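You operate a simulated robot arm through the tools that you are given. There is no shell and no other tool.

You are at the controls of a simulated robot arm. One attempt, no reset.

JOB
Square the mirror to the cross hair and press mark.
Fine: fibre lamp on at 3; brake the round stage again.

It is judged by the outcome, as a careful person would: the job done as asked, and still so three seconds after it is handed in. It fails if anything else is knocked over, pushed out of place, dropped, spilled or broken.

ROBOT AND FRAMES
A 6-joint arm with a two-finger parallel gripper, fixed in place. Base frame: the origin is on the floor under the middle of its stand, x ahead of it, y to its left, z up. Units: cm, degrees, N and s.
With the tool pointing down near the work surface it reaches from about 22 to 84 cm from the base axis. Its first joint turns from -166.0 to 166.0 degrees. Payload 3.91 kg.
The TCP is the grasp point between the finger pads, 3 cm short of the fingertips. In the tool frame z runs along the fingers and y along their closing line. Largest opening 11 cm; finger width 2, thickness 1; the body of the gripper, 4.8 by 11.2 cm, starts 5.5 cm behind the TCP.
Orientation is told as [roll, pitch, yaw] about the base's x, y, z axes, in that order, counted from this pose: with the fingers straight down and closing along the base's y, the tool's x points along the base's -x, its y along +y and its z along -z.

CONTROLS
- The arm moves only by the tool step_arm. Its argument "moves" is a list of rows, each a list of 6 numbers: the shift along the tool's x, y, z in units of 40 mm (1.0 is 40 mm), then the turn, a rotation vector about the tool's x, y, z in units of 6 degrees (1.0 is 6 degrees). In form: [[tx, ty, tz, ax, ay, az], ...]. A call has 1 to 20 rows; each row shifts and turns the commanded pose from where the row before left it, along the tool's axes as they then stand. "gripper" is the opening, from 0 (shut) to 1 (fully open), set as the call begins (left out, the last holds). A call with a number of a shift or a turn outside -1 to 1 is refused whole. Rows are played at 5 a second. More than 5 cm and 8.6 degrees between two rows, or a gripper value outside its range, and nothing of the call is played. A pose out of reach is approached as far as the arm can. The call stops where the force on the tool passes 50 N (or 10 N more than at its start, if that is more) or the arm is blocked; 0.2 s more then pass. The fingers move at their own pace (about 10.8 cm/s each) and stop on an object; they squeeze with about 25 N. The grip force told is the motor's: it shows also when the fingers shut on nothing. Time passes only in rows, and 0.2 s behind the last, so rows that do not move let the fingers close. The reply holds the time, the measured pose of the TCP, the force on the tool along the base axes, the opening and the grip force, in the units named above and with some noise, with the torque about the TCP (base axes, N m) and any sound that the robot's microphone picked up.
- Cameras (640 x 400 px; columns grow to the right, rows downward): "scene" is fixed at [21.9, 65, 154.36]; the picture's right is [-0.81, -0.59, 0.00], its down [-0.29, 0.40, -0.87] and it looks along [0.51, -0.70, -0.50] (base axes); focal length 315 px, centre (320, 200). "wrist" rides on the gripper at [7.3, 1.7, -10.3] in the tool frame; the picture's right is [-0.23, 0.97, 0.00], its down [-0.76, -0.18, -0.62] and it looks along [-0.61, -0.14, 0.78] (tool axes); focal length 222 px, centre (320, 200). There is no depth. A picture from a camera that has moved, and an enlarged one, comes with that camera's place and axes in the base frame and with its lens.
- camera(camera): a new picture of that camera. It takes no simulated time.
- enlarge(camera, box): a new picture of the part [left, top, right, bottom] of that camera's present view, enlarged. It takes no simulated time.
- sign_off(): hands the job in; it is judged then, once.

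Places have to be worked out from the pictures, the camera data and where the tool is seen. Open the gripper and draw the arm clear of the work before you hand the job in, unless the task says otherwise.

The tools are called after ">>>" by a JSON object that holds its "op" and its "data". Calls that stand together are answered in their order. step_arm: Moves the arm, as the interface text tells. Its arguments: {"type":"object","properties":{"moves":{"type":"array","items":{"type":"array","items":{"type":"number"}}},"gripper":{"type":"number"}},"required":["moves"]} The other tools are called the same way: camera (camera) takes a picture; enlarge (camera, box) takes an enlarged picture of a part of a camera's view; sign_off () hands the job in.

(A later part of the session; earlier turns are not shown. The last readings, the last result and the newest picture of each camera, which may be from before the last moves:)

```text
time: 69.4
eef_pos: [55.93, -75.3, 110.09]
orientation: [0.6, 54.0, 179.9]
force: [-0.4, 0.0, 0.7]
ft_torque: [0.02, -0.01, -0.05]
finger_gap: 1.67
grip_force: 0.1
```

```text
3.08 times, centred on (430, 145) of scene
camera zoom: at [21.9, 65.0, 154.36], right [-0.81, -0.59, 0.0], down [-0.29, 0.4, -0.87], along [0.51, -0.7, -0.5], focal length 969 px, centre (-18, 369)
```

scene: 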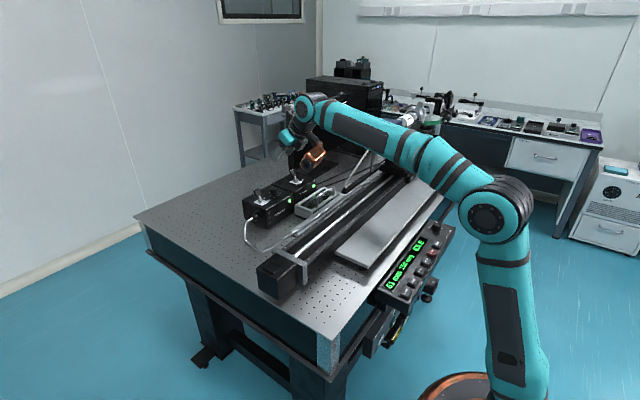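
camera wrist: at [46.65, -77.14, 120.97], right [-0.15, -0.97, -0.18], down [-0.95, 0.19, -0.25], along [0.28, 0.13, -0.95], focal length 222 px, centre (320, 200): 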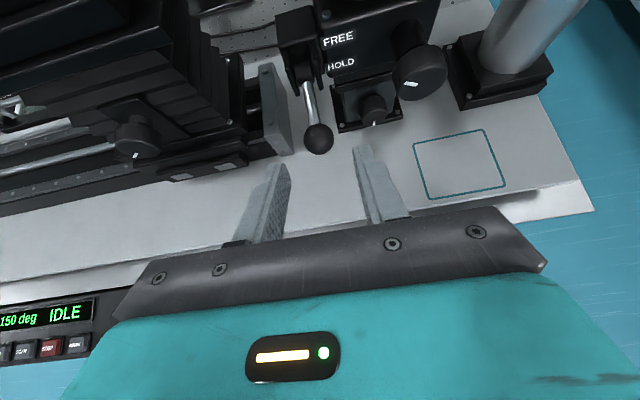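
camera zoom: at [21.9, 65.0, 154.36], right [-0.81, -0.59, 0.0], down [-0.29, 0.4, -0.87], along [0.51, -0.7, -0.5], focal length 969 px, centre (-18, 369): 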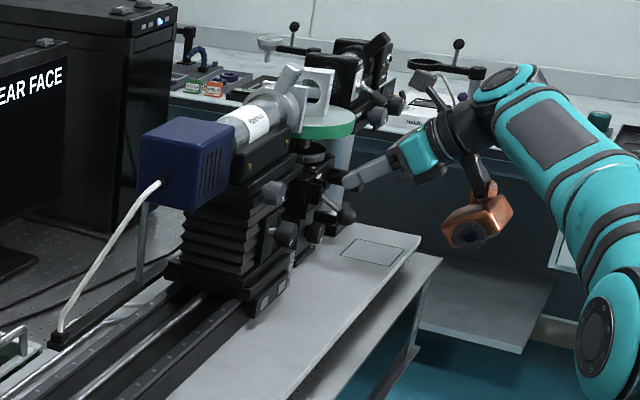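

The ball slipped out below the pads and the lever fell back to HOLD. I'll use a roll of 90° instead so one finger sits under the ball and one above (positive lift, no friction needed): back off, roll, and tilt to near-horizontal.

>>> {"op": "step_arm", "data": {"moves": [[0, 0, -0.9, 0, 0, 0], [0, 0, -0.9, 0, 0, 0], [0, 0, -0.9, 0, 0, 0], [0, 0, 0, 0, 0, -1], [0, 0, 0, 0, 0, -1], [0, 0, 0, 0, 0, -1], [0, 0, 0, 0, 0, -1], [0, 0, 0, 0, 0, -1], [0, 0, 0, 0, 0, -1], [0, 0, 0, 0, 0, -1], [0, 0, 0, 0, 0, -1], [0, 0, 0, 0, 0, -1], [0, 0, 0, 0, 0, -1], [0, 0, 0, 0, 0, -1], [0, 0, 0, 0, 0, -1], [0, 0, 0, 0, 0, -1], [0, 0, 0, 0, 0, -1], [0, 0, 0, 0, 0, -1]], "gripper": 0.15}}

>>> {"op": "camera", "data": {"camera": "wrist"}}

>>> {"op": "camera", "data": {"camera": "scene"}}

```text
time: 73.2
eef_pos: [47.07, -75.13, 116.55]
orientation: [53.9, -0.5, -90.7]
force: [1.2, -0.2, 0.5]
ft_torque: [0.0, -0.03, 0.01]
finger_gap: 1.66
grip_force: 0.1
```

```text
taken
camera wrist: at [39.88, -67.76, 123.83], right [0.57, -0.23, 0.79], down [-0.62, -0.75, 0.23], along [0.54, -0.62, -0.57], focal length 222 px, centre (320, 200)
```

wrist: 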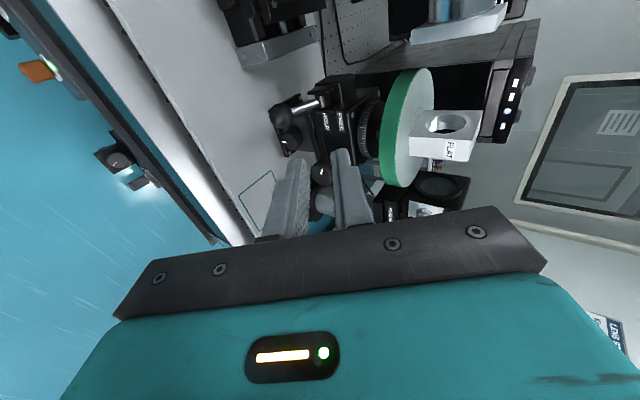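

```text
taken
```

scene: 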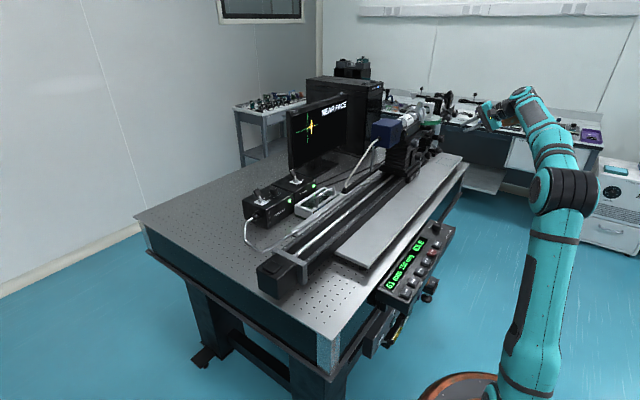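

Rolled 90° successfully. I zoom to see the lever state and the screen.

>>> {"op": "enlarge", "data": {"camera": "wrist", "box": [240, 60, 440, 220]}}

>>> {"op": "enlarge", "data": {"camera": "scene", "box": [270, 80, 350, 160]}}

```text
2.50 times, centred on (340, 140) of wrist
camera zoom: at [39.88, -67.76, 123.83], right [0.57, -0.23, 0.79], down [-0.62, -0.75, 0.23], along [0.54, -0.62, -0.57], focal length 555 px, centre (270, 350)
```

zoom: 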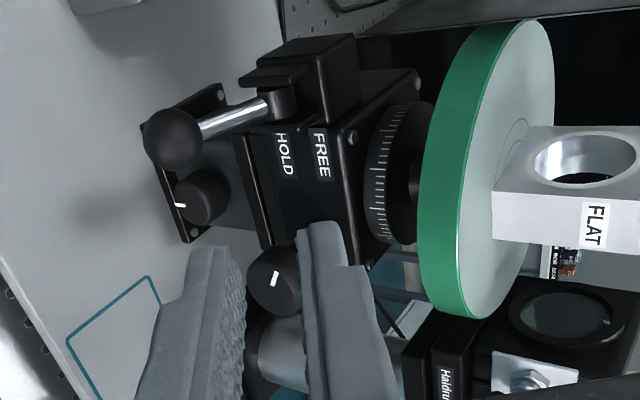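

```text
5.00 times, centred on (310, 120) of scene
camera zoom: at [21.9, 65.0, 154.36], right [-0.81, -0.59, 0.0], down [-0.29, 0.4, -0.87], along [0.51, -0.7, -0.5], focal length 1575 px, centre (370, 600)
```

zoom: 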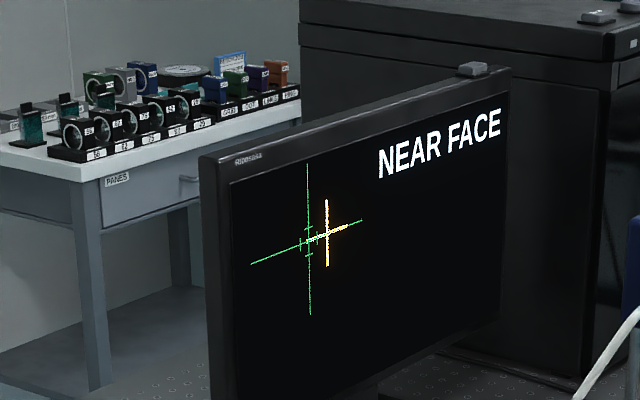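

The side view confirms ball at about (57.7, -75.5, 102.8) and hub at (62.3, -75.5, 105.7). I tilt to 75° and come to 5 cm short of the ball with the fingers 3.5 cm apart, one above and one below.

>>> {"op": "step_arm", "data": {"moves": [[0, 0, 0, -0.875, 0, 0], [0, 0, 0, -0.875, 0, 0], [0, 0, 0, -0.875, 0, 0], [0, 0, 0, -0.875, 0, 0], [-0.02, -0.87, 0.56, 0, 0, 0], [-0.02, -0.87, 0.56, 0, 0, 0], [-0.02, -0.87, 0.56, 0, 0, 0], [0, 0, 0, 0, 0, 0]], "gripper": 0.33}}

>>> {"op": "camera", "data": {"camera": "wrist"}}

>>> {"op": "enlarge", "data": {"camera": "wrist", "box": [220, 60, 420, 220]}}

>>> {"op": "enlarge", "data": {"camera": "scene", "box": [360, 80, 500, 210]}}

```text
time: 75.0
eef_pos: [50.86, -75.41, 104.7]
orientation: [74.8, -0.4, -90.7]
force: [0.4, -0.3, -0.2]
ft_torque: [0.03, -0.01, 0.0]
finger_gap: 3.64
grip_force: 0.0
```

```text
taken
camera wrist: at [41.42, -68.18, 108.97], right [0.25, -0.22, 0.94], down [-0.66, -0.75, 0.0], along [0.71, -0.62, -0.34], focal length 222 px, centre (320, 200)
```

wrist: 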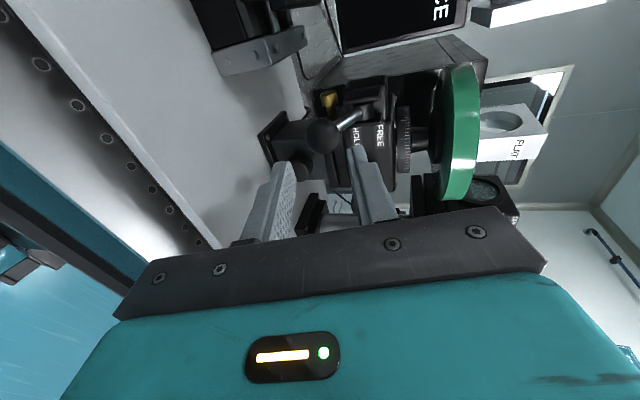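

```text
2.50 times, centred on (320, 140) of wrist
camera zoom: at [41.42, -68.18, 108.97], right [0.25, -0.22, 0.94], down [-0.66, -0.75, 0.0], along [0.71, -0.62, -0.34], focal length 555 px, centre (320, 350)
```

zoom: 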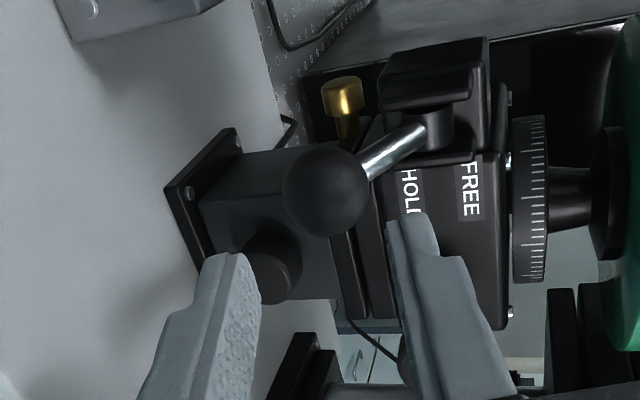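

```text
3.08 times, centred on (430, 145) of scene
camera zoom: at [21.9, 65.0, 154.36], right [-0.81, -0.59, 0.0], down [-0.29, 0.4, -0.87], along [0.51, -0.7, -0.5], focal length 969 px, centre (-18, 369)
```

zoom: 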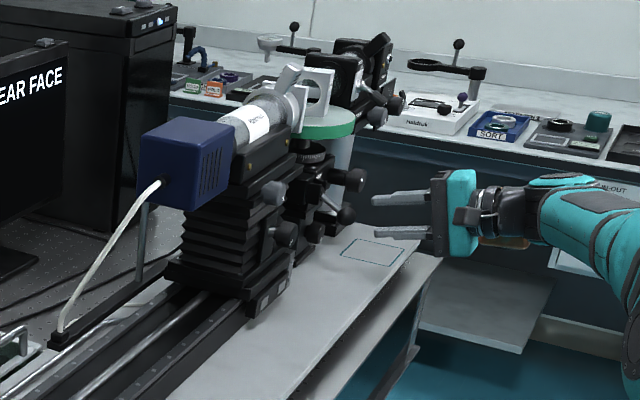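

The ball lies between the lower (left in view) and upper finger. I advance 5.2 cm with a 0.2 cm upward trim.

>>> {"op": "step_arm", "data": {"moves": [[0.02, 0.025, 0.65, 0, 0, 0], [0.02, 0.025, 0.65, 0, 0, 0], [0, 0, 0, 0, 0, 0]]}}

>>> {"op": "enlarge", "data": {"camera": "wrist", "box": [220, 60, 420, 220]}}

```text
time: 75.8
eef_pos: [55.98, -75.5, 103.74]
orientation: [75.0, -0.5, -90.8]
force: [-9.6, -2.0, 9.3]
ft_torque: [0.09, -0.41, -0.11]
finger_gap: 3.93
grip_force: 3.5
```

```text
2.50 times, centred on (320, 140) of wrist
camera zoom: at [46.49, -68.1, 107.95], right [0.25, -0.22, 0.94], down [-0.66, -0.75, 0.0], along [0.71, -0.62, -0.33], focal length 555 px, centre (320, 350)
```

zoom: 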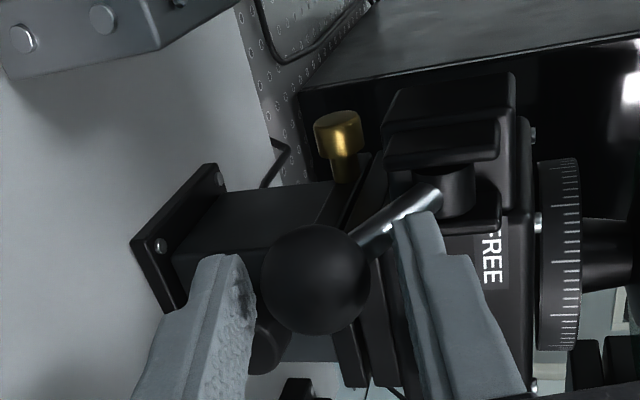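

The upper fingertip touches the lever rod. I back off 0.7 cm and re-check.

>>> {"op": "step_arm", "data": {"moves": [[0, 0, -0.19, 0, 0, 0], [0, 0, 0, 0, 0, 0]]}}

>>> {"op": "enlarge", "data": {"camera": "wrist", "box": [220, 60, 420, 220]}}

```text
time: 76.4
eef_pos: [55.28, -75.51, 103.77]
orientation: [74.9, -0.4, -90.7]
force: [-0.7, 0.6, 0.1]
ft_torque: [0.03, -0.01, -0.03]
finger_gap: 3.64
grip_force: 0.0
```

```text
2.50 times, centred on (320, 140) of wrist
camera zoom: at [45.85, -68.09, 107.99], right [0.25, -0.22, 0.94], down [-0.66, -0.75, 0.0], along [0.71, -0.62, -0.34], focal length 555 px, centre (320, 350)
```

zoom: 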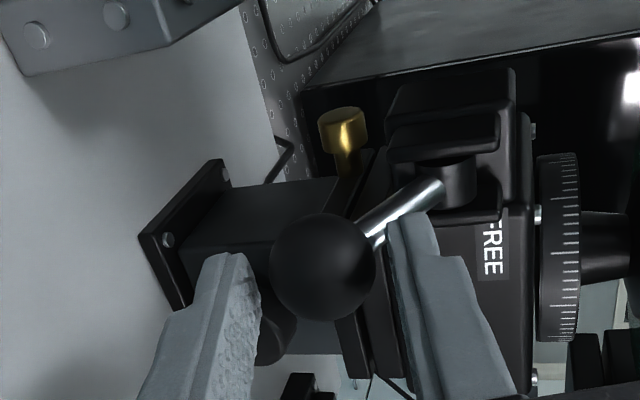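

Clear of contact; ball is captured with the fingertips just past its centre. I lift with the lower finger along the arc.

>>> {"op": "step_arm", "data": {"moves": [[0, 0.109, -0.03, 0, 0, 0], [0, 0.069, -0.068, 0, 0, 0], [0, 0.069, -0.068, 0, 0, 0], [0, 0.076, -0.058, 0, 0, 0], [0, 0.076, -0.058, 0, 0, 0]]}}

>>> {"op": "enlarge", "data": {"camera": "wrist", "box": [220, 60, 420, 220]}}

```text
time: 77.6
eef_pos: [54.65, -75.41, 105.59]
orientation: [74.8, -0.4, -90.7]
force: [-2.4, 0.0, -1.6]
ft_torque: [0.01, 0.08, 0.02]
finger_gap: 3.79
grip_force: 1.3
```

```text
2.50 times, centred on (320, 140) of wrist
camera zoom: at [45.15, -68.04, 109.77], right [0.25, -0.22, 0.94], down [-0.66, -0.75, 0.0], along [0.71, -0.62, -0.34], focal length 555 px, centre (320, 350)
```

zoom: 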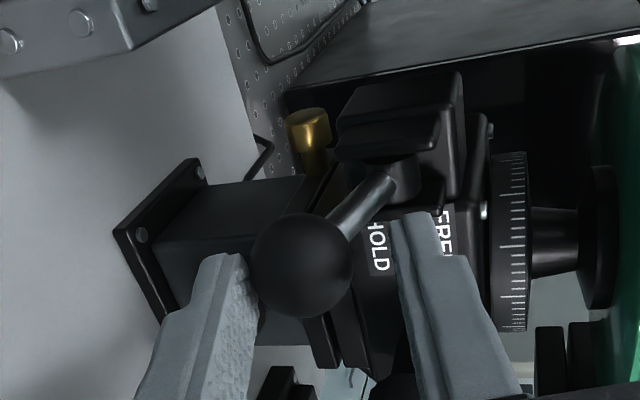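

The ball now rides on the lower finger. I continue lifting.

>>> {"op": "step_arm", "data": {"moves": [[0, 0.084, -0.047, 0, 0, 0], [0, 0.084, -0.047, 0, 0, 0], [0, 0.09, -0.035, 0, 0, 0], [0, 0.09, -0.035, 0, 0, 0]]}}

>>> {"op": "enlarge", "data": {"camera": "wrist", "box": [220, 60, 420, 220]}}

```text
time: 78.6
eef_pos: [54.26, -75.31, 107.08]
orientation: [74.9, -0.4, -90.7]
force: [-0.3, 0.0, -0.5]
ft_torque: [-0.01, 0.01, 0.01]
finger_gap: 3.65
grip_force: 0.1
```

```text
2.50 times, centred on (320, 140) of wrist
camera zoom: at [44.91, -67.95, 111.35], right [0.25, -0.22, 0.94], down [-0.66, -0.75, 0.0], along [0.71, -0.62, -0.34], focal length 555 px, centre (320, 350)
```

zoom: 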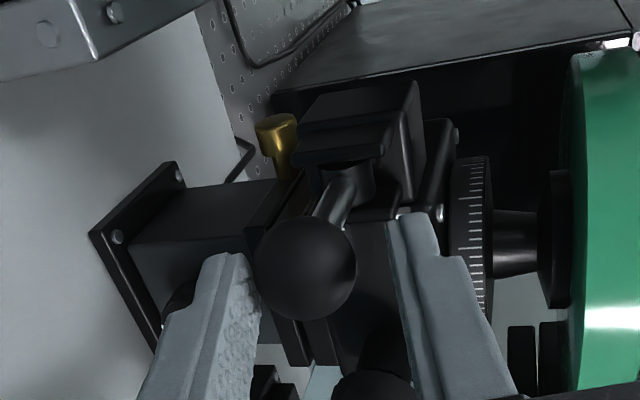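

Lever is rising easily with almost no load. I keep following the arc.

>>> {"op": "step_arm", "data": {"moves": [[0, 0.0935, -0.022, 0, 0, 0], [0, 0.0935, -0.022, 0, 0, 0], [0, 0.0955, -0.009, 0, 0, 0], [0, 0.0955, -0.009, 0, 0, 0]]}}

>>> {"op": "enlarge", "data": {"camera": "wrist", "box": [220, 60, 420, 220]}}

```text
time: 79.6
eef_pos: [54.53, -75.38, 108.65]
orientation: [74.9, -0.4, -90.6]
force: [0.1, -0.3, 0.5]
ft_torque: [-0.03, -0.04, 0.04]
finger_gap: 3.68
grip_force: 0.3
```

```text
2.50 times, centred on (320, 140) of wrist
camera zoom: at [45.06, -67.96, 112.85], right [0.25, -0.22, 0.94], down [-0.66, -0.75, 0.0], along [0.71, -0.62, -0.34], focal length 555 px, centre (320, 350)
```

zoom: 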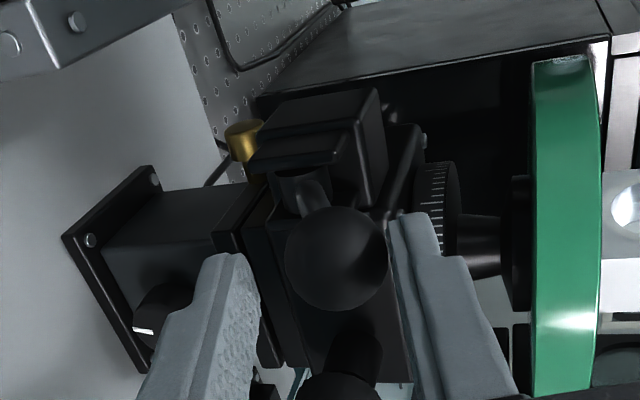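

The lever has gone past level and now lies against the upper finger. I continue upward so it can reach its FREE stop.

>>> {"op": "step_arm", "data": {"moves": [[0, 0.096, 0.005, 0, 0, 0], [0, 0.096, 0.005, 0, 0, 0], [0, 0.094, 0.018, 0, 0, 0], [0, 0.094, 0.018, 0, 0, 0]]}}

>>> {"op": "enlarge", "data": {"camera": "wrist", "box": [220, 60, 420, 220]}}

>>> {"op": "enlarge", "data": {"camera": "scene", "box": [270, 80, 350, 160]}}

>>> {"op": "enlarge", "data": {"camera": "scene", "box": [390, 90, 480, 170]}}

```text
time: 80.6
eef_pos: [55.09, -75.48, 109.85]
orientation: [74.8, -0.4, -90.8]
force: [-1.9, 1.2, -4.6]
ft_torque: [0.02, 0.16, 0.05]
finger_gap: 3.85
grip_force: 2.6
```

```text
2.50 times, centred on (320, 140) of wrist
camera zoom: at [45.6, -68.02, 114.2], right [0.25, -0.22, 0.94], down [-0.66, -0.75, 0.0], along [0.71, -0.62, -0.34], focal length 555 px, centre (320, 350)
```

zoom: 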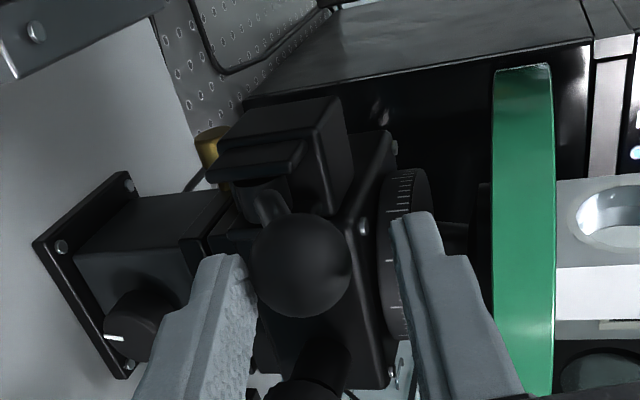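

```text
5.00 times, centred on (310, 120) of scene
camera zoom: at [21.9, 65.0, 154.36], right [-0.81, -0.59, 0.0], down [-0.29, 0.4, -0.87], along [0.51, -0.7, -0.5], focal length 1575 px, centre (370, 600)
```

zoom: 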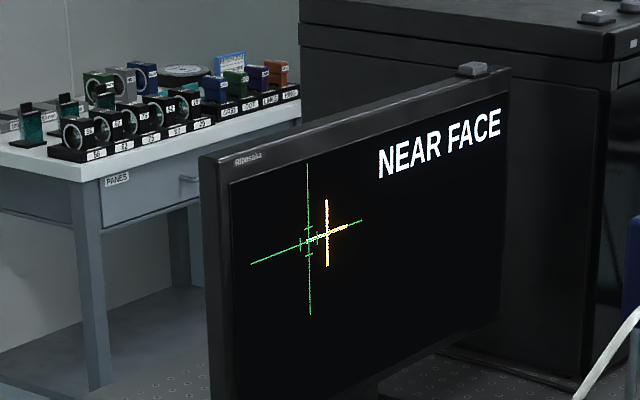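

```text
5.00 times, centred on (435, 130) of scene
camera zoom: at [21.9, 65.0, 154.36], right [-0.81, -0.59, 0.0], down [-0.29, 0.4, -0.87], along [0.51, -0.7, -0.5], focal length 1575 px, centre (-255, 550)
```

zoom: 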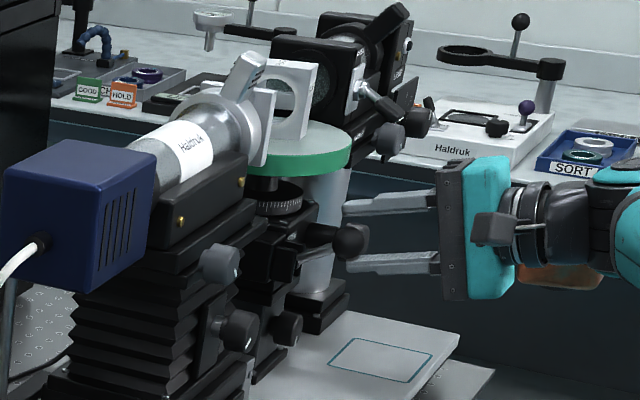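

The lever reached the FREE stop at about +31° (ball ≈ (57.5, -75.5, 108.7)). I lower 0.35 cm to unload and withdraw straight back, then look.

>>> {"op": "step_arm", "data": {"moves": [[0, -0.09, 0, 0, 0, 0], [0, 0, -0.9, 0, 0, 0], [0, 0, -0.9, 0, 0, 0], [0, 0, 0, 0, 0, 0]]}}

>>> {"op": "camera", "data": {"camera": "wrist"}}

>>> {"op": "enlarge", "data": {"camera": "wrist", "box": [240, 60, 480, 220]}}

>>> {"op": "enlarge", "data": {"camera": "scene", "box": [390, 90, 480, 170]}}

```text
time: 81.6
eef_pos: [47.87, -75.15, 111.56]
orientation: [74.8, -0.5, -90.8]
force: [0.8, -0.1, -0.1]
ft_torque: [-0.03, 0.03, -0.01]
finger_gap: 3.63
grip_force: 0.0
```

```text
taken
camera wrist: at [38.53, -67.84, 115.77], right [0.25, -0.22, 0.94], down [-0.66, -0.75, 0.0], along [0.71, -0.62, -0.34], focal length 222 px, centre (320, 200)
```

wrist: 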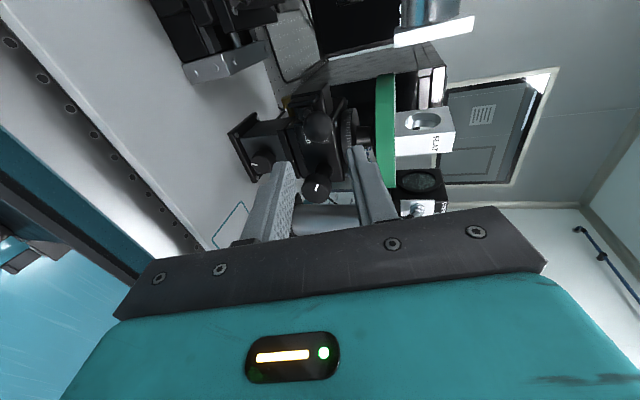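

```text
2.50 times, centred on (360, 140) of wrist
camera zoom: at [38.53, -67.84, 115.77], right [0.25, -0.22, 0.94], down [-0.66, -0.75, 0.0], along [0.71, -0.62, -0.34], focal length 555 px, centre (220, 350)
```

zoom: 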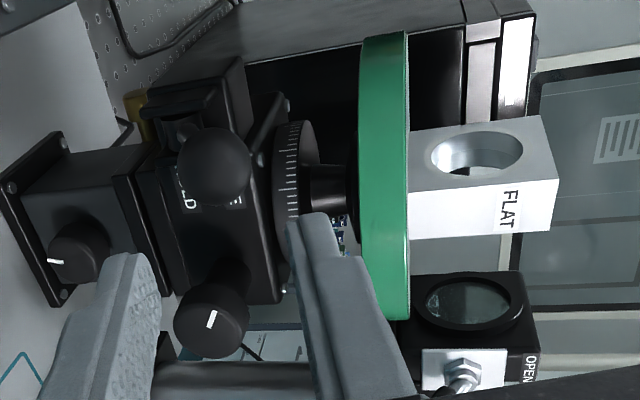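

```text
5.00 times, centred on (435, 130) of scene
camera zoom: at [21.9, 65.0, 154.36], right [-0.81, -0.59, 0.0], down [-0.29, 0.4, -0.87], along [0.51, -0.7, -0.5], focal length 1575 px, centre (-255, 550)
```

zoom: 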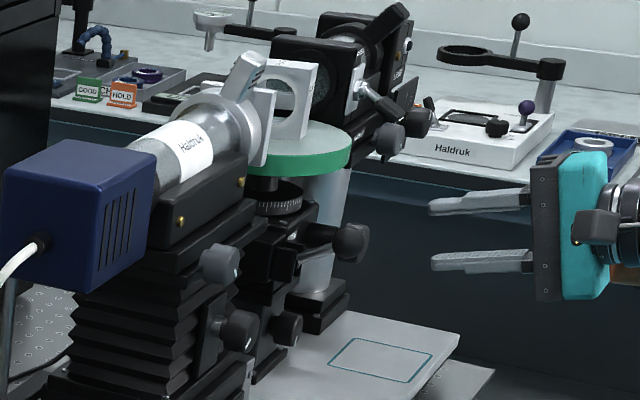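

The lever stays up at FREE. The disc is edge-on: it spans z≈113.7–115.4, centre about (64.7, -80), radius 6.5. I level the tool and come up to the rim at y=-80, fingers straddling it.

>>> {"op": "step_arm", "data": {"moves": [[0, 0, 0, -0.845, 0, 0], [0, 0, 0, -0.845, 0, 0], [0, 0, 0, -0.845, 0, 0], [-0.606, 0.375, 0.4, 0, 0, 0], [-0.606, 0.375, 0.4, 0, 0, 0], [0, 0, 0, 0, 0, 0]]}}

>>> {"op": "camera", "data": {"camera": "wrist"}}

>>> {"op": "enlarge", "data": {"camera": "wrist", "box": [220, 60, 420, 220]}}

>>> {"op": "enlarge", "data": {"camera": "scene", "box": [390, 90, 480, 170]}}

```text
time: 83.0
eef_pos: [51.08, -80.27, 114.65]
orientation: [90.3, -0.5, -90.7]
force: [0.2, 1.2, 0.6]
ft_torque: [-0.04, -0.02, 0.02]
finger_gap: 3.63
grip_force: 0.1
```

```text
taken
camera wrist: at [40.84, -72.81, 116.12], right [-0.01, -0.22, 0.98], down [-0.63, -0.76, -0.17], along [0.77, -0.62, -0.14], focal length 222 px, centre (320, 200)
```

wrist: 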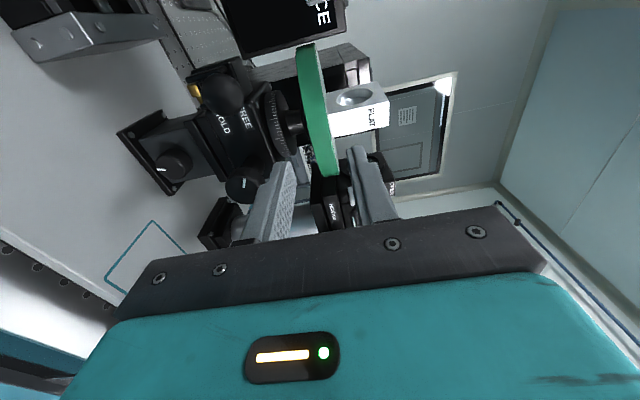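

```text
2.50 times, centred on (320, 140) of wrist
camera zoom: at [40.84, -72.81, 116.12], right [-0.01, -0.22, 0.98], down [-0.63, -0.76, -0.17], along [0.77, -0.62, -0.14], focal length 555 px, centre (320, 350)
```

zoom: 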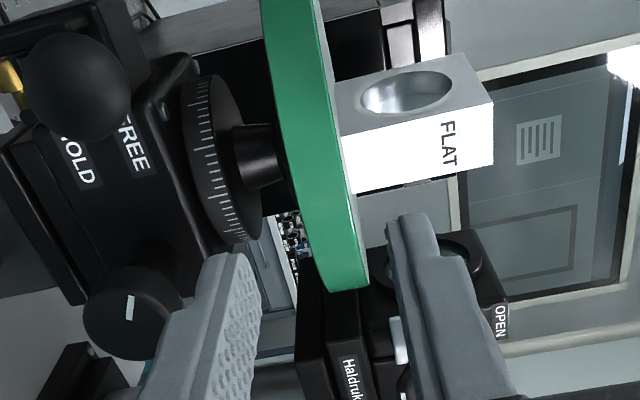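

```text
5.00 times, centred on (435, 130) of scene
camera zoom: at [21.9, 65.0, 154.36], right [-0.81, -0.59, 0.0], down [-0.29, 0.4, -0.87], along [0.51, -0.7, -0.5], focal length 1575 px, centre (-255, 550)
```

zoom: 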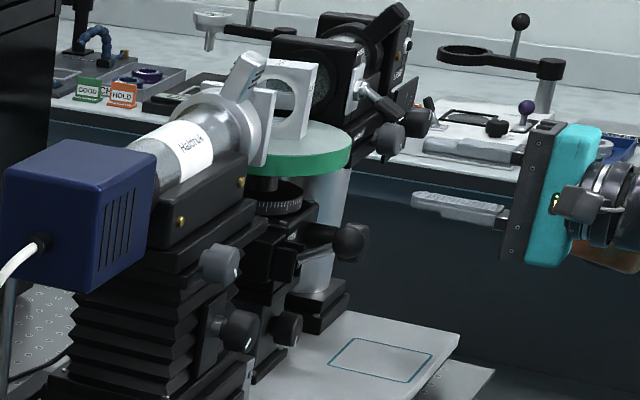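

The rim sits between the fingers, disc mid-height ≈114.75. I trim up 0.1 cm and advance 5.7 cm so the tips overlap the rim by ~1.5 cm.

>>> {"op": "step_arm", "data": {"moves": [[0, 0.013, 0.71, 0, 0, 0], [0, 0.013, 0.71, 0, 0, 0], [0, 0, 0, 0, 0, 0]]}}

>>> {"op": "enlarge", "data": {"camera": "wrist", "box": [220, 60, 420, 220]}}

>>> {"op": "enlarge", "data": {"camera": "scene", "box": [390, 90, 480, 170]}}

```text
time: 83.8
eef_pos: [56.73, -80.22, 114.71]
orientation: [90.2, -0.5, -90.6]
force: [0.1, -0.4, 0.2]
ft_torque: [-0.01, 0.02, 0.01]
finger_gap: 3.62
grip_force: 0.1
```

```text
2.50 times, centred on (320, 140) of wrist
camera zoom: at [46.52, -72.87, 116.27], right [-0.01, -0.22, 0.98], down [-0.63, -0.75, -0.17], along [0.77, -0.62, -0.14], focal length 555 px, centre (320, 350)
```

zoom: 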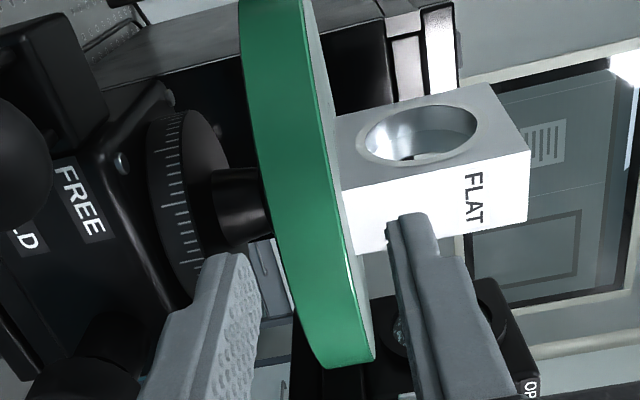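

```text
5.00 times, centred on (435, 130) of scene
camera zoom: at [21.9, 65.0, 154.36], right [-0.81, -0.59, 0.0], down [-0.29, 0.4, -0.87], along [0.51, -0.7, -0.5], focal length 1575 px, centre (-255, 550)
```

zoom: 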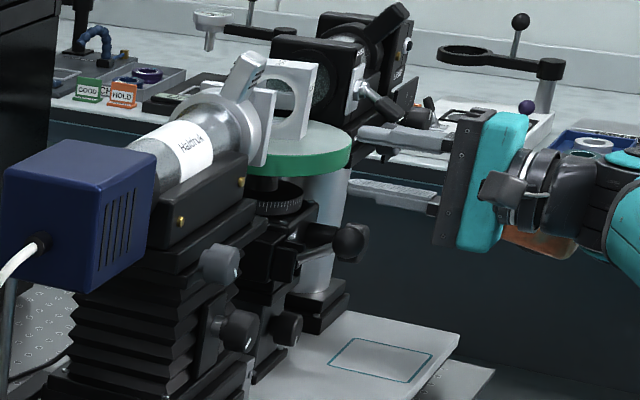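

Rim overlap is about 1.5 cm and the disc is ~0.1 cm above finger centre. I trim up 0.1 and close gently on the rim.

>>> {"op": "step_arm", "data": {"moves": [[0, 0.028, 0, 0, 0, 0], [0, 0, 0, 0, 0, 0]], "gripper": 0.25}}

>>> {"op": "step_arm", "data": {"moves": [[0, 0, 0, 0, 0, 0], [0, 0, 0, 0, 0, 0]], "gripper": 0.14}}

>>> {"op": "enlarge", "data": {"camera": "scene", "box": [270, 80, 350, 160]}}

>>> {"op": "enlarge", "data": {"camera": "wrist", "box": [220, 60, 420, 220]}}

```text
time: 84.4
eef_pos: [56.68, -80.26, 114.93]
orientation: [90.1, -0.4, -90.7]
force: [0.7, -0.4, -0.2]
ft_torque: [0.01, 0.0, -0.01]
finger_gap: 2.75
grip_force: 0.1
```

```text
time: 85.0
eef_pos: [56.69, -80.23, 114.84]
orientation: [90.1, -0.5, -90.8]
force: [-0.2, -0.6, -0.6]
ft_torque: [-0.01, 0.04, 0.0]
finger_gap: 1.53
grip_force: 0.1
```

```text
5.00 times, centred on (310, 120) of scene
camera zoom: at [21.9, 65.0, 154.36], right [-0.81, -0.59, 0.0], down [-0.29, 0.4, -0.87], along [0.51, -0.7, -0.5], focal length 1575 px, centre (370, 600)
```

zoom: 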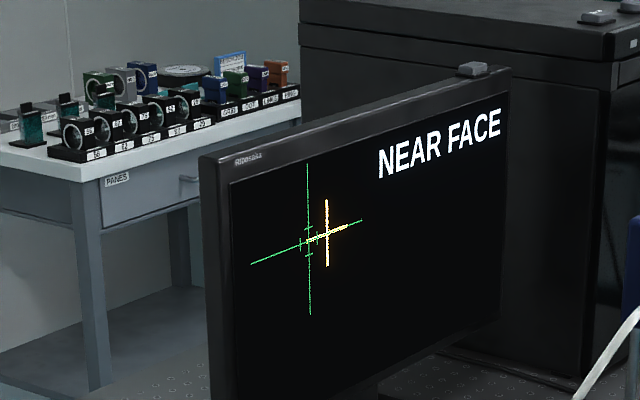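

```text
2.50 times, centred on (320, 140) of wrist
camera zoom: at [46.53, -72.85, 116.38], right [-0.01, -0.22, 0.98], down [-0.63, -0.75, -0.17], along [0.77, -0.62, -0.14], focal length 555 px, centre (320, 350)
```

zoom: 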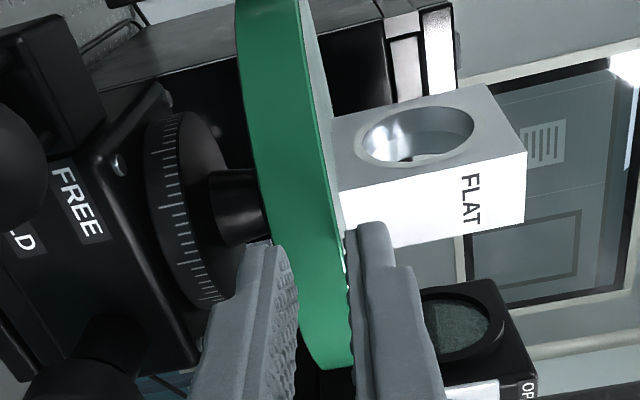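

Not in contact yet at 1.53 cm. I close further.

>>> {"op": "step_arm", "data": {"moves": [[0, 0, 0, 0, 0, 0], [0, 0, 0, 0, 0, 0]], "gripper": 0.1}}

>>> {"op": "enlarge", "data": {"camera": "wrist", "box": [220, 60, 420, 220]}}

>>> {"op": "enlarge", "data": {"camera": "scene", "box": [270, 80, 350, 160]}}

```text
time: 85.6
eef_pos: [56.81, -80.28, 114.83]
orientation: [90.0, -0.5, -90.7]
force: [-0.1, 0.0, 0.5]
ft_torque: [0.0, 0.0, 0.0]
finger_gap: 1.07
grip_force: 0.0
```

```text
2.50 times, centred on (320, 140) of wrist
camera zoom: at [46.53, -72.85, 116.38], right [-0.01, -0.22, 0.98], down [-0.63, -0.75, -0.17], along [0.77, -0.62, -0.14], focal length 555 px, centre (320, 350)
```

zoom: 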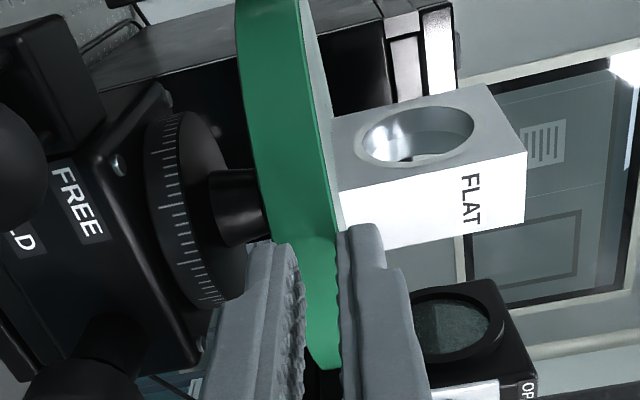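

```text
5.00 times, centred on (310, 120) of scene
camera zoom: at [21.9, 65.0, 154.36], right [-0.81, -0.59, 0.0], down [-0.29, 0.4, -0.87], along [0.51, -0.7, -0.5], focal length 1575 px, centre (370, 600)
```

zoom: 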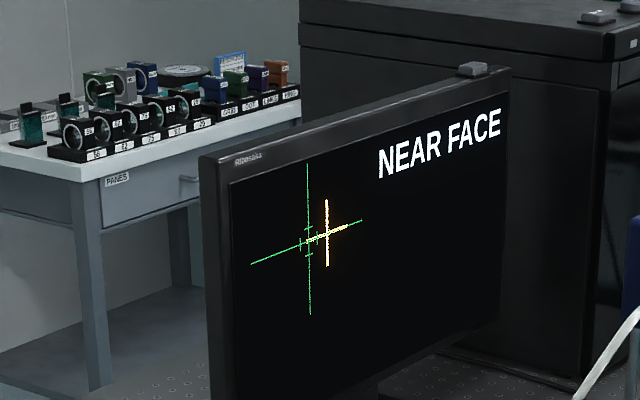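

The fingers closed on nothing: the rim lies a bit farther than I judged (centre nearer (67, -81)). I reopen, advance 1.8 cm and close again.

>>> {"op": "step_arm", "data": {"moves": [[0, 0, 0, 0, 0, 0], [0, 0, 0, 0, 0, 0], [0, 0, 0.15, 0, 0, 0], [0, 0, 0.15, 0, 0, 0], [0, 0, 0.15, 0, 0, 0], [0, 0, 0, 0, 0, 0]], "gripper": 0.33}}

>>> {"op": "enlarge", "data": {"camera": "wrist", "box": [220, 60, 420, 220]}}

>>> {"op": "enlarge", "data": {"camera": "scene", "box": [390, 90, 480, 170]}}

```text
time: 87.0
eef_pos: [58.55, -80.24, 114.9]
orientation: [90.1, -0.4, -90.7]
force: [0.3, -0.2, 0.0]
ft_torque: [-0.01, 0.01, 0.0]
finger_gap: 3.65
grip_force: 0.0
```

```text
2.50 times, centred on (320, 140) of wrist
camera zoom: at [48.36, -72.84, 116.35], right [-0.01, -0.22, 0.98], down [-0.63, -0.76, -0.17], along [0.77, -0.62, -0.14], focal length 555 px, centre (320, 350)
```

zoom: 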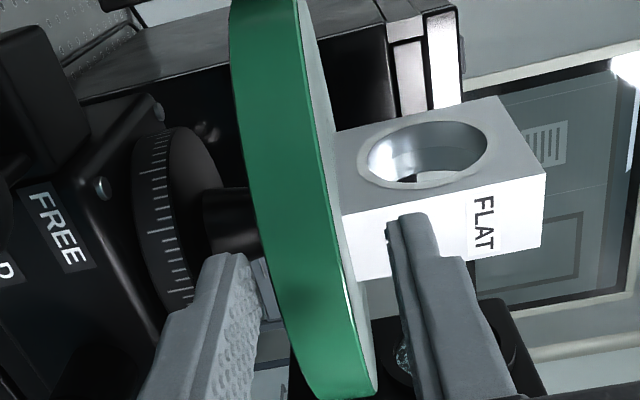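

```text
5.00 times, centred on (435, 130) of scene
camera zoom: at [21.9, 65.0, 154.36], right [-0.81, -0.59, 0.0], down [-0.29, 0.4, -0.87], along [0.51, -0.7, -0.5], focal length 1575 px, centre (-255, 550)
```

zoom: 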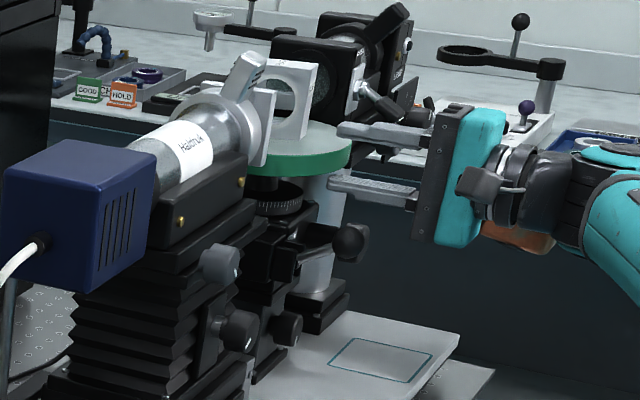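

Closing now.

>>> {"op": "step_arm", "data": {"moves": [[0, 0, 0, 0, 0, 0], [0, 0, 0, 0, 0, 0]], "gripper": 0.12}}

>>> {"op": "enlarge", "data": {"camera": "wrist", "box": [220, 60, 420, 220]}}

>>> {"op": "enlarge", "data": {"camera": "scene", "box": [270, 80, 350, 160]}}

```text
time: 87.6
eef_pos: [58.65, -80.51, 114.49]
orientation: [89.9, -0.4, -90.9]
force: [1.2, -3.1, -19.1]
ft_torque: [0.17, 0.5, -0.25]
finger_gap: 2.31
grip_force: 9.6
```

```text
2.50 times, centred on (320, 140) of wrist
camera zoom: at [48.41, -72.98, 116.15], right [0.0, -0.22, 0.97], down [-0.63, -0.75, -0.17], along [0.77, -0.62, -0.14], focal length 555 px, centre (320, 350)
```

zoom: 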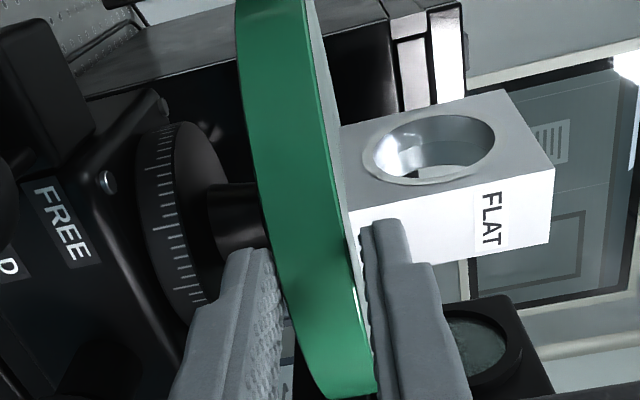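

```text
5.00 times, centred on (310, 120) of scene
camera zoom: at [21.9, 65.0, 154.36], right [-0.81, -0.59, 0.0], down [-0.29, 0.4, -0.87], along [0.51, -0.7, -0.5], focal length 1575 px, centre (370, 600)
```

zoom: 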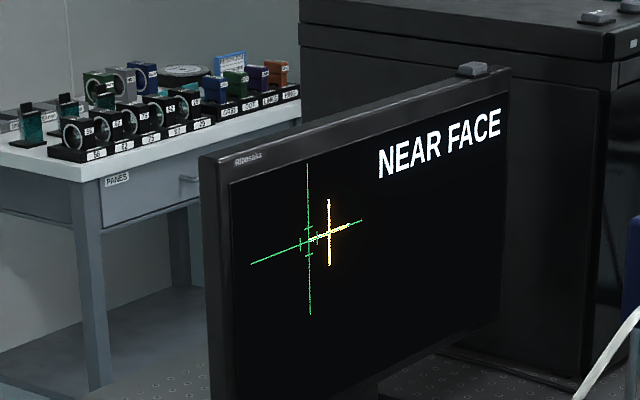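

The lower finger touches first (tool ~0.28 cm too high), and the cross moved slightly, proving the stage is free. I lower 0.28 cm so both pads seat.

>>> {"op": "step_arm", "data": {"moves": [[0, -0.035, 0, 0, 0, 0], [0, -0.035, 0, 0, 0, 0], [0, 0, 0, 0, 0, 0]]}}

>>> {"op": "enlarge", "data": {"camera": "scene", "box": [270, 80, 350, 160]}}

```text
time: 88.4
eef_pos: [58.65, -80.34, 114.39]
orientation: [90.1, -0.4, -90.7]
force: [0.6, -3.9, -15.6]
ft_torque: [0.14, 0.4, -0.28]
finger_gap: 2.1
grip_force: 7.4
```

```text
5.00 times, centred on (310, 120) of scene
camera zoom: at [21.9, 65.0, 154.36], right [-0.81, -0.59, 0.0], down [-0.29, 0.4, -0.87], along [0.51, -0.7, -0.5], focal length 1575 px, centre (370, 600)
```

zoom: 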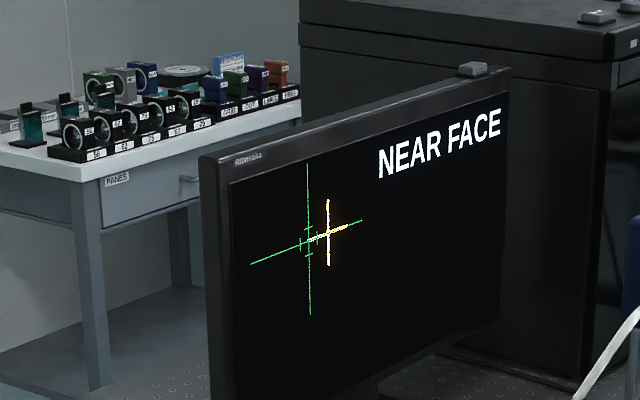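

Still lower-finger loading (-15.6 N). I lower a little more.

>>> {"op": "step_arm", "data": {"moves": [[0, -0.035, 0, 0, 0, 0], [0, -0.035, 0, 0, 0, 0], [0, 0, 0, 0, 0, 0]]}}

>>> {"op": "step_arm", "data": {"moves": [[0, -0.03, 0, 0, 0, 0], [0, 0, 0, 0, 0, 0]]}}

>>> {"op": "enlarge", "data": {"camera": "scene", "box": [270, 80, 350, 160]}}

>>> {"op": "enlarge", "data": {"camera": "wrist", "box": [220, 60, 420, 220]}}

```text
time: 89.2
eef_pos: [58.61, -80.24, 114.32]
orientation: [90.2, -0.5, -90.8]
force: [14.3, -19.6, 14.1]
ft_torque: [0.92, -0.38, -1.52]
finger_gap: 1.98
grip_force: 44.8
```

```text
time: 89.8
eef_pos: [58.5, -80.15, 114.38]
orientation: [90.3, -0.5, -90.7]
force: [15.9, -18.2, 34.1]
ft_torque: [0.99, -0.88, -1.47]
finger_gap: 1.99
grip_force: 45.2
```

```text
5.00 times, centred on (310, 120) of scene
camera zoom: at [21.9, 65.0, 154.36], right [-0.81, -0.59, 0.0], down [-0.29, 0.4, -0.87], along [0.51, -0.7, -0.5], focal length 1575 px, centre (370, 600)
```

zoom: 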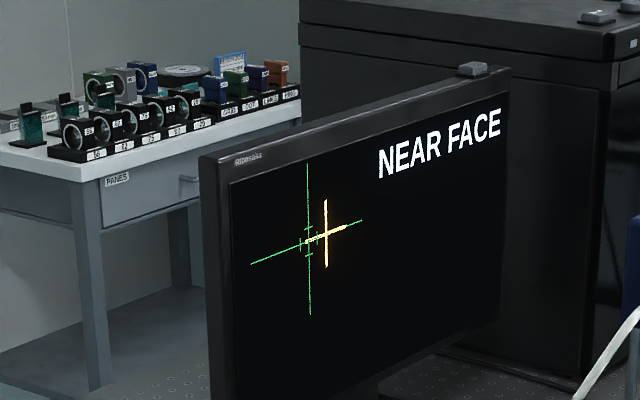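

```text
2.50 times, centred on (320, 140) of wrist
camera zoom: at [48.36, -72.78, 115.91], right [-0.01, -0.22, 0.98], down [-0.63, -0.76, -0.17], along [0.78, -0.62, -0.13], focal length 555 px, centre (320, 350)
```

zoom: 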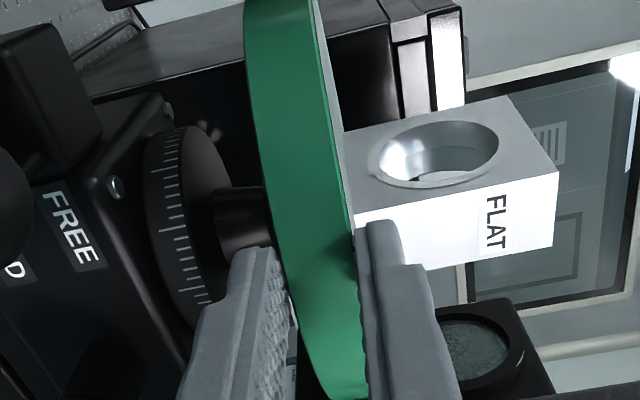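

Both pads now grip (45 N motor) but pushed a bit too low (+34 N). I raise 0.2 cm to relieve the load.

>>> {"op": "step_arm", "data": {"moves": [[0, 0.025, 0, 0, 0, 0], [0, 0.022, 0, 0, 0, 0], [0, 0, 0, 0, 0, 0]]}}

>>> {"op": "enlarge", "data": {"camera": "scene", "box": [285, 100, 345, 150]}}

```text
time: 90.6
eef_pos: [58.66, -80.18, 114.35]
orientation: [90.2, -0.6, -90.7]
force: [14.7, -14.4, 32.5]
ft_torque: [0.81, -0.84, -1.01]
finger_gap: 1.97
grip_force: 45.1
```

```text
8.00 times, centred on (315, 125) of scene
camera zoom: at [21.9, 65.0, 154.36], right [-0.81, -0.59, 0.0], down [-0.29, 0.4, -0.87], along [0.51, -0.7, -0.5], focal length 2520 px, centre (360, 800)
```

zoom: 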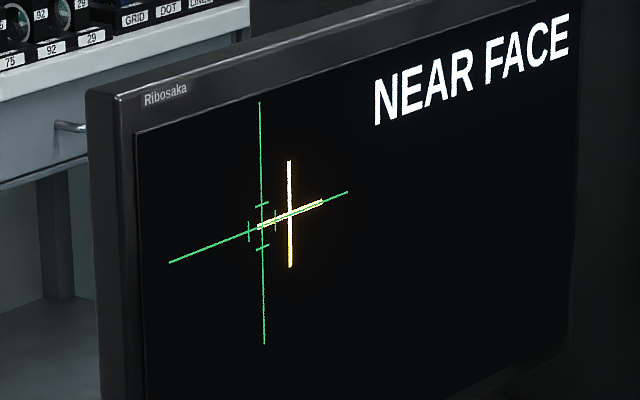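

>>> {"op": "step_arm", "data": {"moves": [[0, 0.03, 0, 0, 0, 0], [0, 0, 0, 0, 0, 0]]}}

```text
time: 91.2
eef_pos: [58.56, -80.2, 114.32]
orientation: [90.1, -0.3, -90.7]
force: [2.4, 0.3, 16.1]
ft_torque: [0.8, -0.44, 0.18]
finger_gap: 1.99
grip_force: 44.5
```

Load is relieved (Fy≈0). I try a small rotation of -0.5° about the stage centre (near rim toward +y) to see how the cross responds.

>>> {"op": "step_arm", "data": {"moves": [[0.018, 0, 0.0024, 0, -0.083, 0], [0, 0, 0, 0, 0, 0]]}}

>>> {"op": "enlarge", "data": {"camera": "scene", "box": [285, 100, 345, 150]}}

```text
time: 91.8
eef_pos: [58.63, -80.16, 114.41]
orientation: [90.1, -0.4, -91.3]
force: [-3.2, 12.4, 2.8]
ft_torque: [0.87, -0.22, 1.13]
finger_gap: 2.01
grip_force: 44.9
```

```text
8.00 times, centred on (315, 125) of scene
camera zoom: at [21.9, 65.0, 154.36], right [-0.81, -0.59, 0.0], down [-0.29, 0.4, -0.87], along [0.51, -0.7, -0.5], focal length 2520 px, centre (360, 800)
```

zoom: 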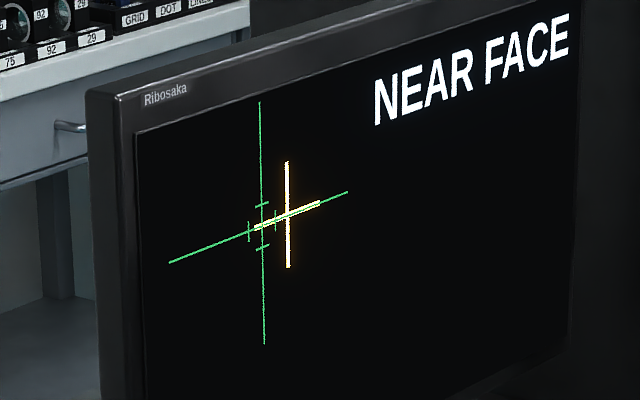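

The cross moved ~2 px toward the hair with that direction. I continue with another -2° in two steps.

>>> {"op": "step_arm", "data": {"moves": [[0.037, 0, 0.0048, 0, -0.167, 0], [0.037, 0, 0.0048, 0, -0.167, 0], [0, 0, 0, 0, 0, 0]]}}

>>> {"op": "enlarge", "data": {"camera": "scene", "box": [285, 100, 345, 150]}}

```text
time: 92.6
eef_pos: [58.63, -79.78, 114.32]
orientation: [90.1, -0.4, -93.3]
force: [-7.6, 18.3, -8.2]
ft_torque: [0.95, 0.09, 1.62]
finger_gap: 1.99
grip_force: 44.9
```

```text
8.00 times, centred on (315, 125) of scene
camera zoom: at [21.9, 65.0, 154.36], right [-0.81, -0.59, 0.0], down [-0.29, 0.4, -0.87], along [0.51, -0.7, -0.5], focal length 2520 px, centre (360, 800)
```

zoom: 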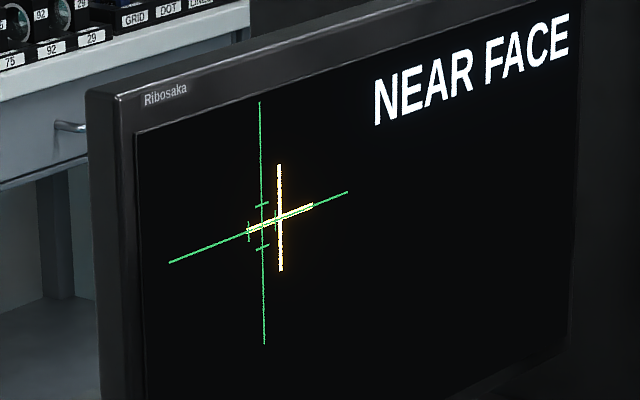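

3.75 px per degree; about 17 px (≈4.6°) to go. I continue -3° with slightly more lateral travel.

>>> {"op": "step_arm", "data": {"moves": [[0.045, 0, 0.006, 0, -0.167, 0], [0.045, 0, 0.006, 0, -0.167, 0], [0.045, 0, 0.006, 0, -0.167, 0], [0, 0, 0, 0, 0, 0]]}}

>>> {"op": "enlarge", "data": {"camera": "scene", "box": [285, 100, 345, 150]}}

```text
time: 93.6
eef_pos: [58.75, -79.33, 114.38]
orientation: [90.2, -0.4, -96.2]
force: [0.3, 10.7, -8.9]
ft_torque: [0.8, 0.11, 0.9]
finger_gap: 2.0
grip_force: 44.8
```

```text
8.00 times, centred on (315, 125) of scene
camera zoom: at [21.9, 65.0, 154.36], right [-0.81, -0.59, 0.0], down [-0.29, 0.4, -0.87], along [0.51, -0.7, -0.5], focal length 2520 px, centre (360, 800)
```

zoom: 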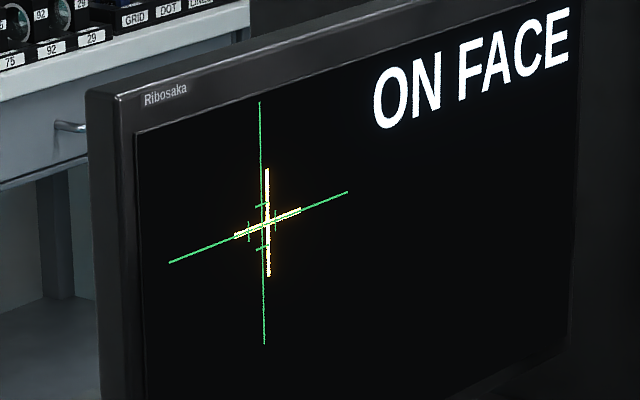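

The screen now says "ON FACE". I zoom in tighter to measure the remaining offset.

>>> {"op": "enlarge", "data": {"camera": "scene", "box": [303, 115, 335, 140]}}

```text
16.00 times, centred on (319, 128) of scene
camera zoom: at [21.9, 65.0, 154.36], right [-0.81, -0.59, 0.0], down [-0.29, 0.4, -0.87], along [0.51, -0.7, -0.5], focal length 5040 px, centre (336, 1360)
```

zoom: 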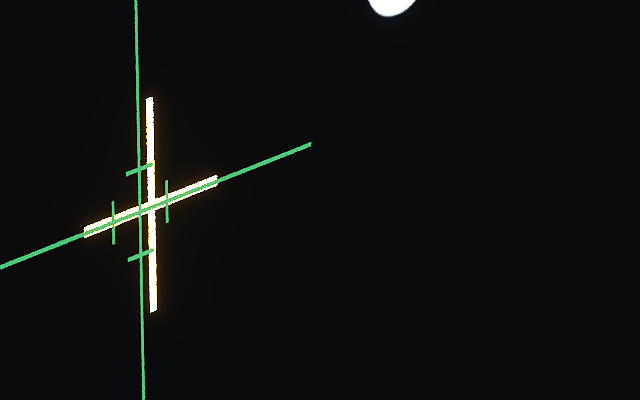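

Remaining offset ≈11.5 px at this zoom (≈1.3°), inside the tick marks but not centred. I rotate another -1.3° gently.

>>> {"op": "step_arm", "data": {"moves": [[0.029, 0, 0.005, 0, -0.108, 0], [0.029, 0, 0.005, 0, -0.108, 0], [0, 0, 0, 0, 0, 0]]}}

>>> {"op": "enlarge", "data": {"camera": "scene", "box": [303, 115, 335, 140]}}

```text
time: 94.4
eef_pos: [58.82, -79.14, 114.43]
orientation: [90.2, -0.2, -97.6]
force: [5.3, 1.9, -6.4]
ft_torque: [0.92, -0.09, 0.3]
finger_gap: 1.98
grip_force: 44.9
```

```text
16.00 times, centred on (319, 128) of scene
camera zoom: at [21.9, 65.0, 154.36], right [-0.81, -0.59, 0.0], down [-0.29, 0.4, -0.87], along [0.51, -0.7, -0.5], focal length 5040 px, centre (336, 1360)
```

zoom: 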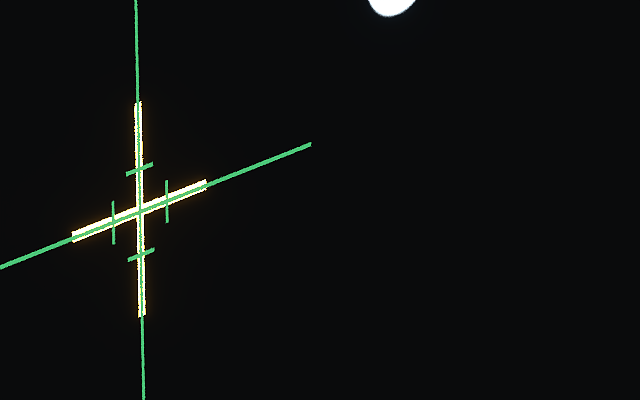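

The reflected cross now coincides with the hair. I open the fingers and check that nothing shifts.

>>> {"op": "step_arm", "data": {"moves": [[0, 0, 0, 0, 0, 0], [0, 0, 0, 0, 0, 0]], "gripper": 0.33}}

>>> {"op": "enlarge", "data": {"camera": "scene", "box": [303, 115, 335, 140]}}

>>> {"op": "enlarge", "data": {"camera": "wrist", "box": [220, 60, 420, 220]}}

```text
time: 95.0
eef_pos: [58.73, -79.17, 114.49]
orientation: [90.1, -0.3, -97.6]
force: [0.2, 0.4, 0.3]
ft_torque: [0.02, 0.0, -0.01]
finger_gap: 3.63
grip_force: 0.0
```

```text
16.00 times, centred on (319, 128) of scene
camera zoom: at [21.9, 65.0, 154.36], right [-0.81, -0.59, 0.0], down [-0.29, 0.4, -0.87], along [0.51, -0.7, -0.5], focal length 5040 px, centre (336, 1360)
```

zoom: 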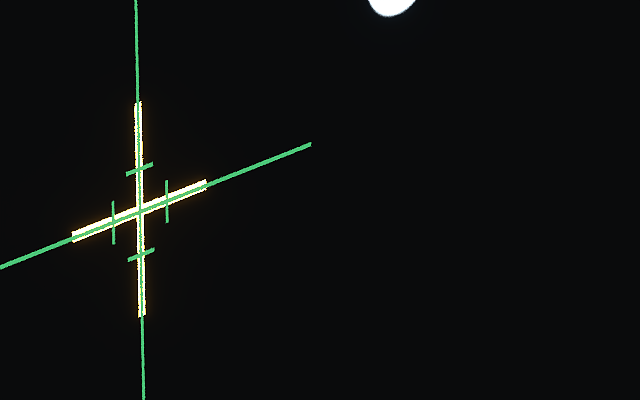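

```text
2.50 times, centred on (320, 140) of wrist
camera zoom: at [49.48, -70.56, 116.02], right [-0.03, -0.22, 0.98], down [-0.72, -0.67, -0.17], along [0.7, -0.71, -0.13], focal length 555 px, centre (320, 350)
```

zoom: 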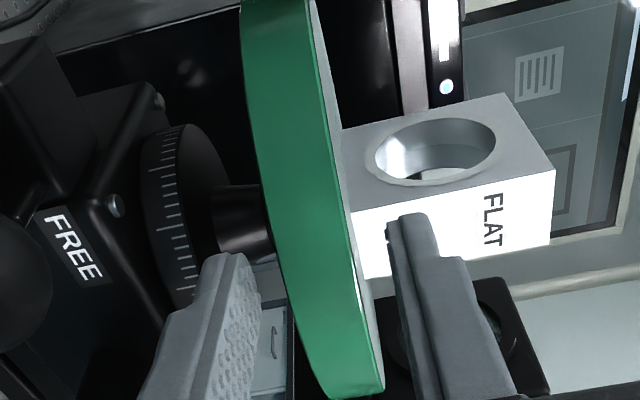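

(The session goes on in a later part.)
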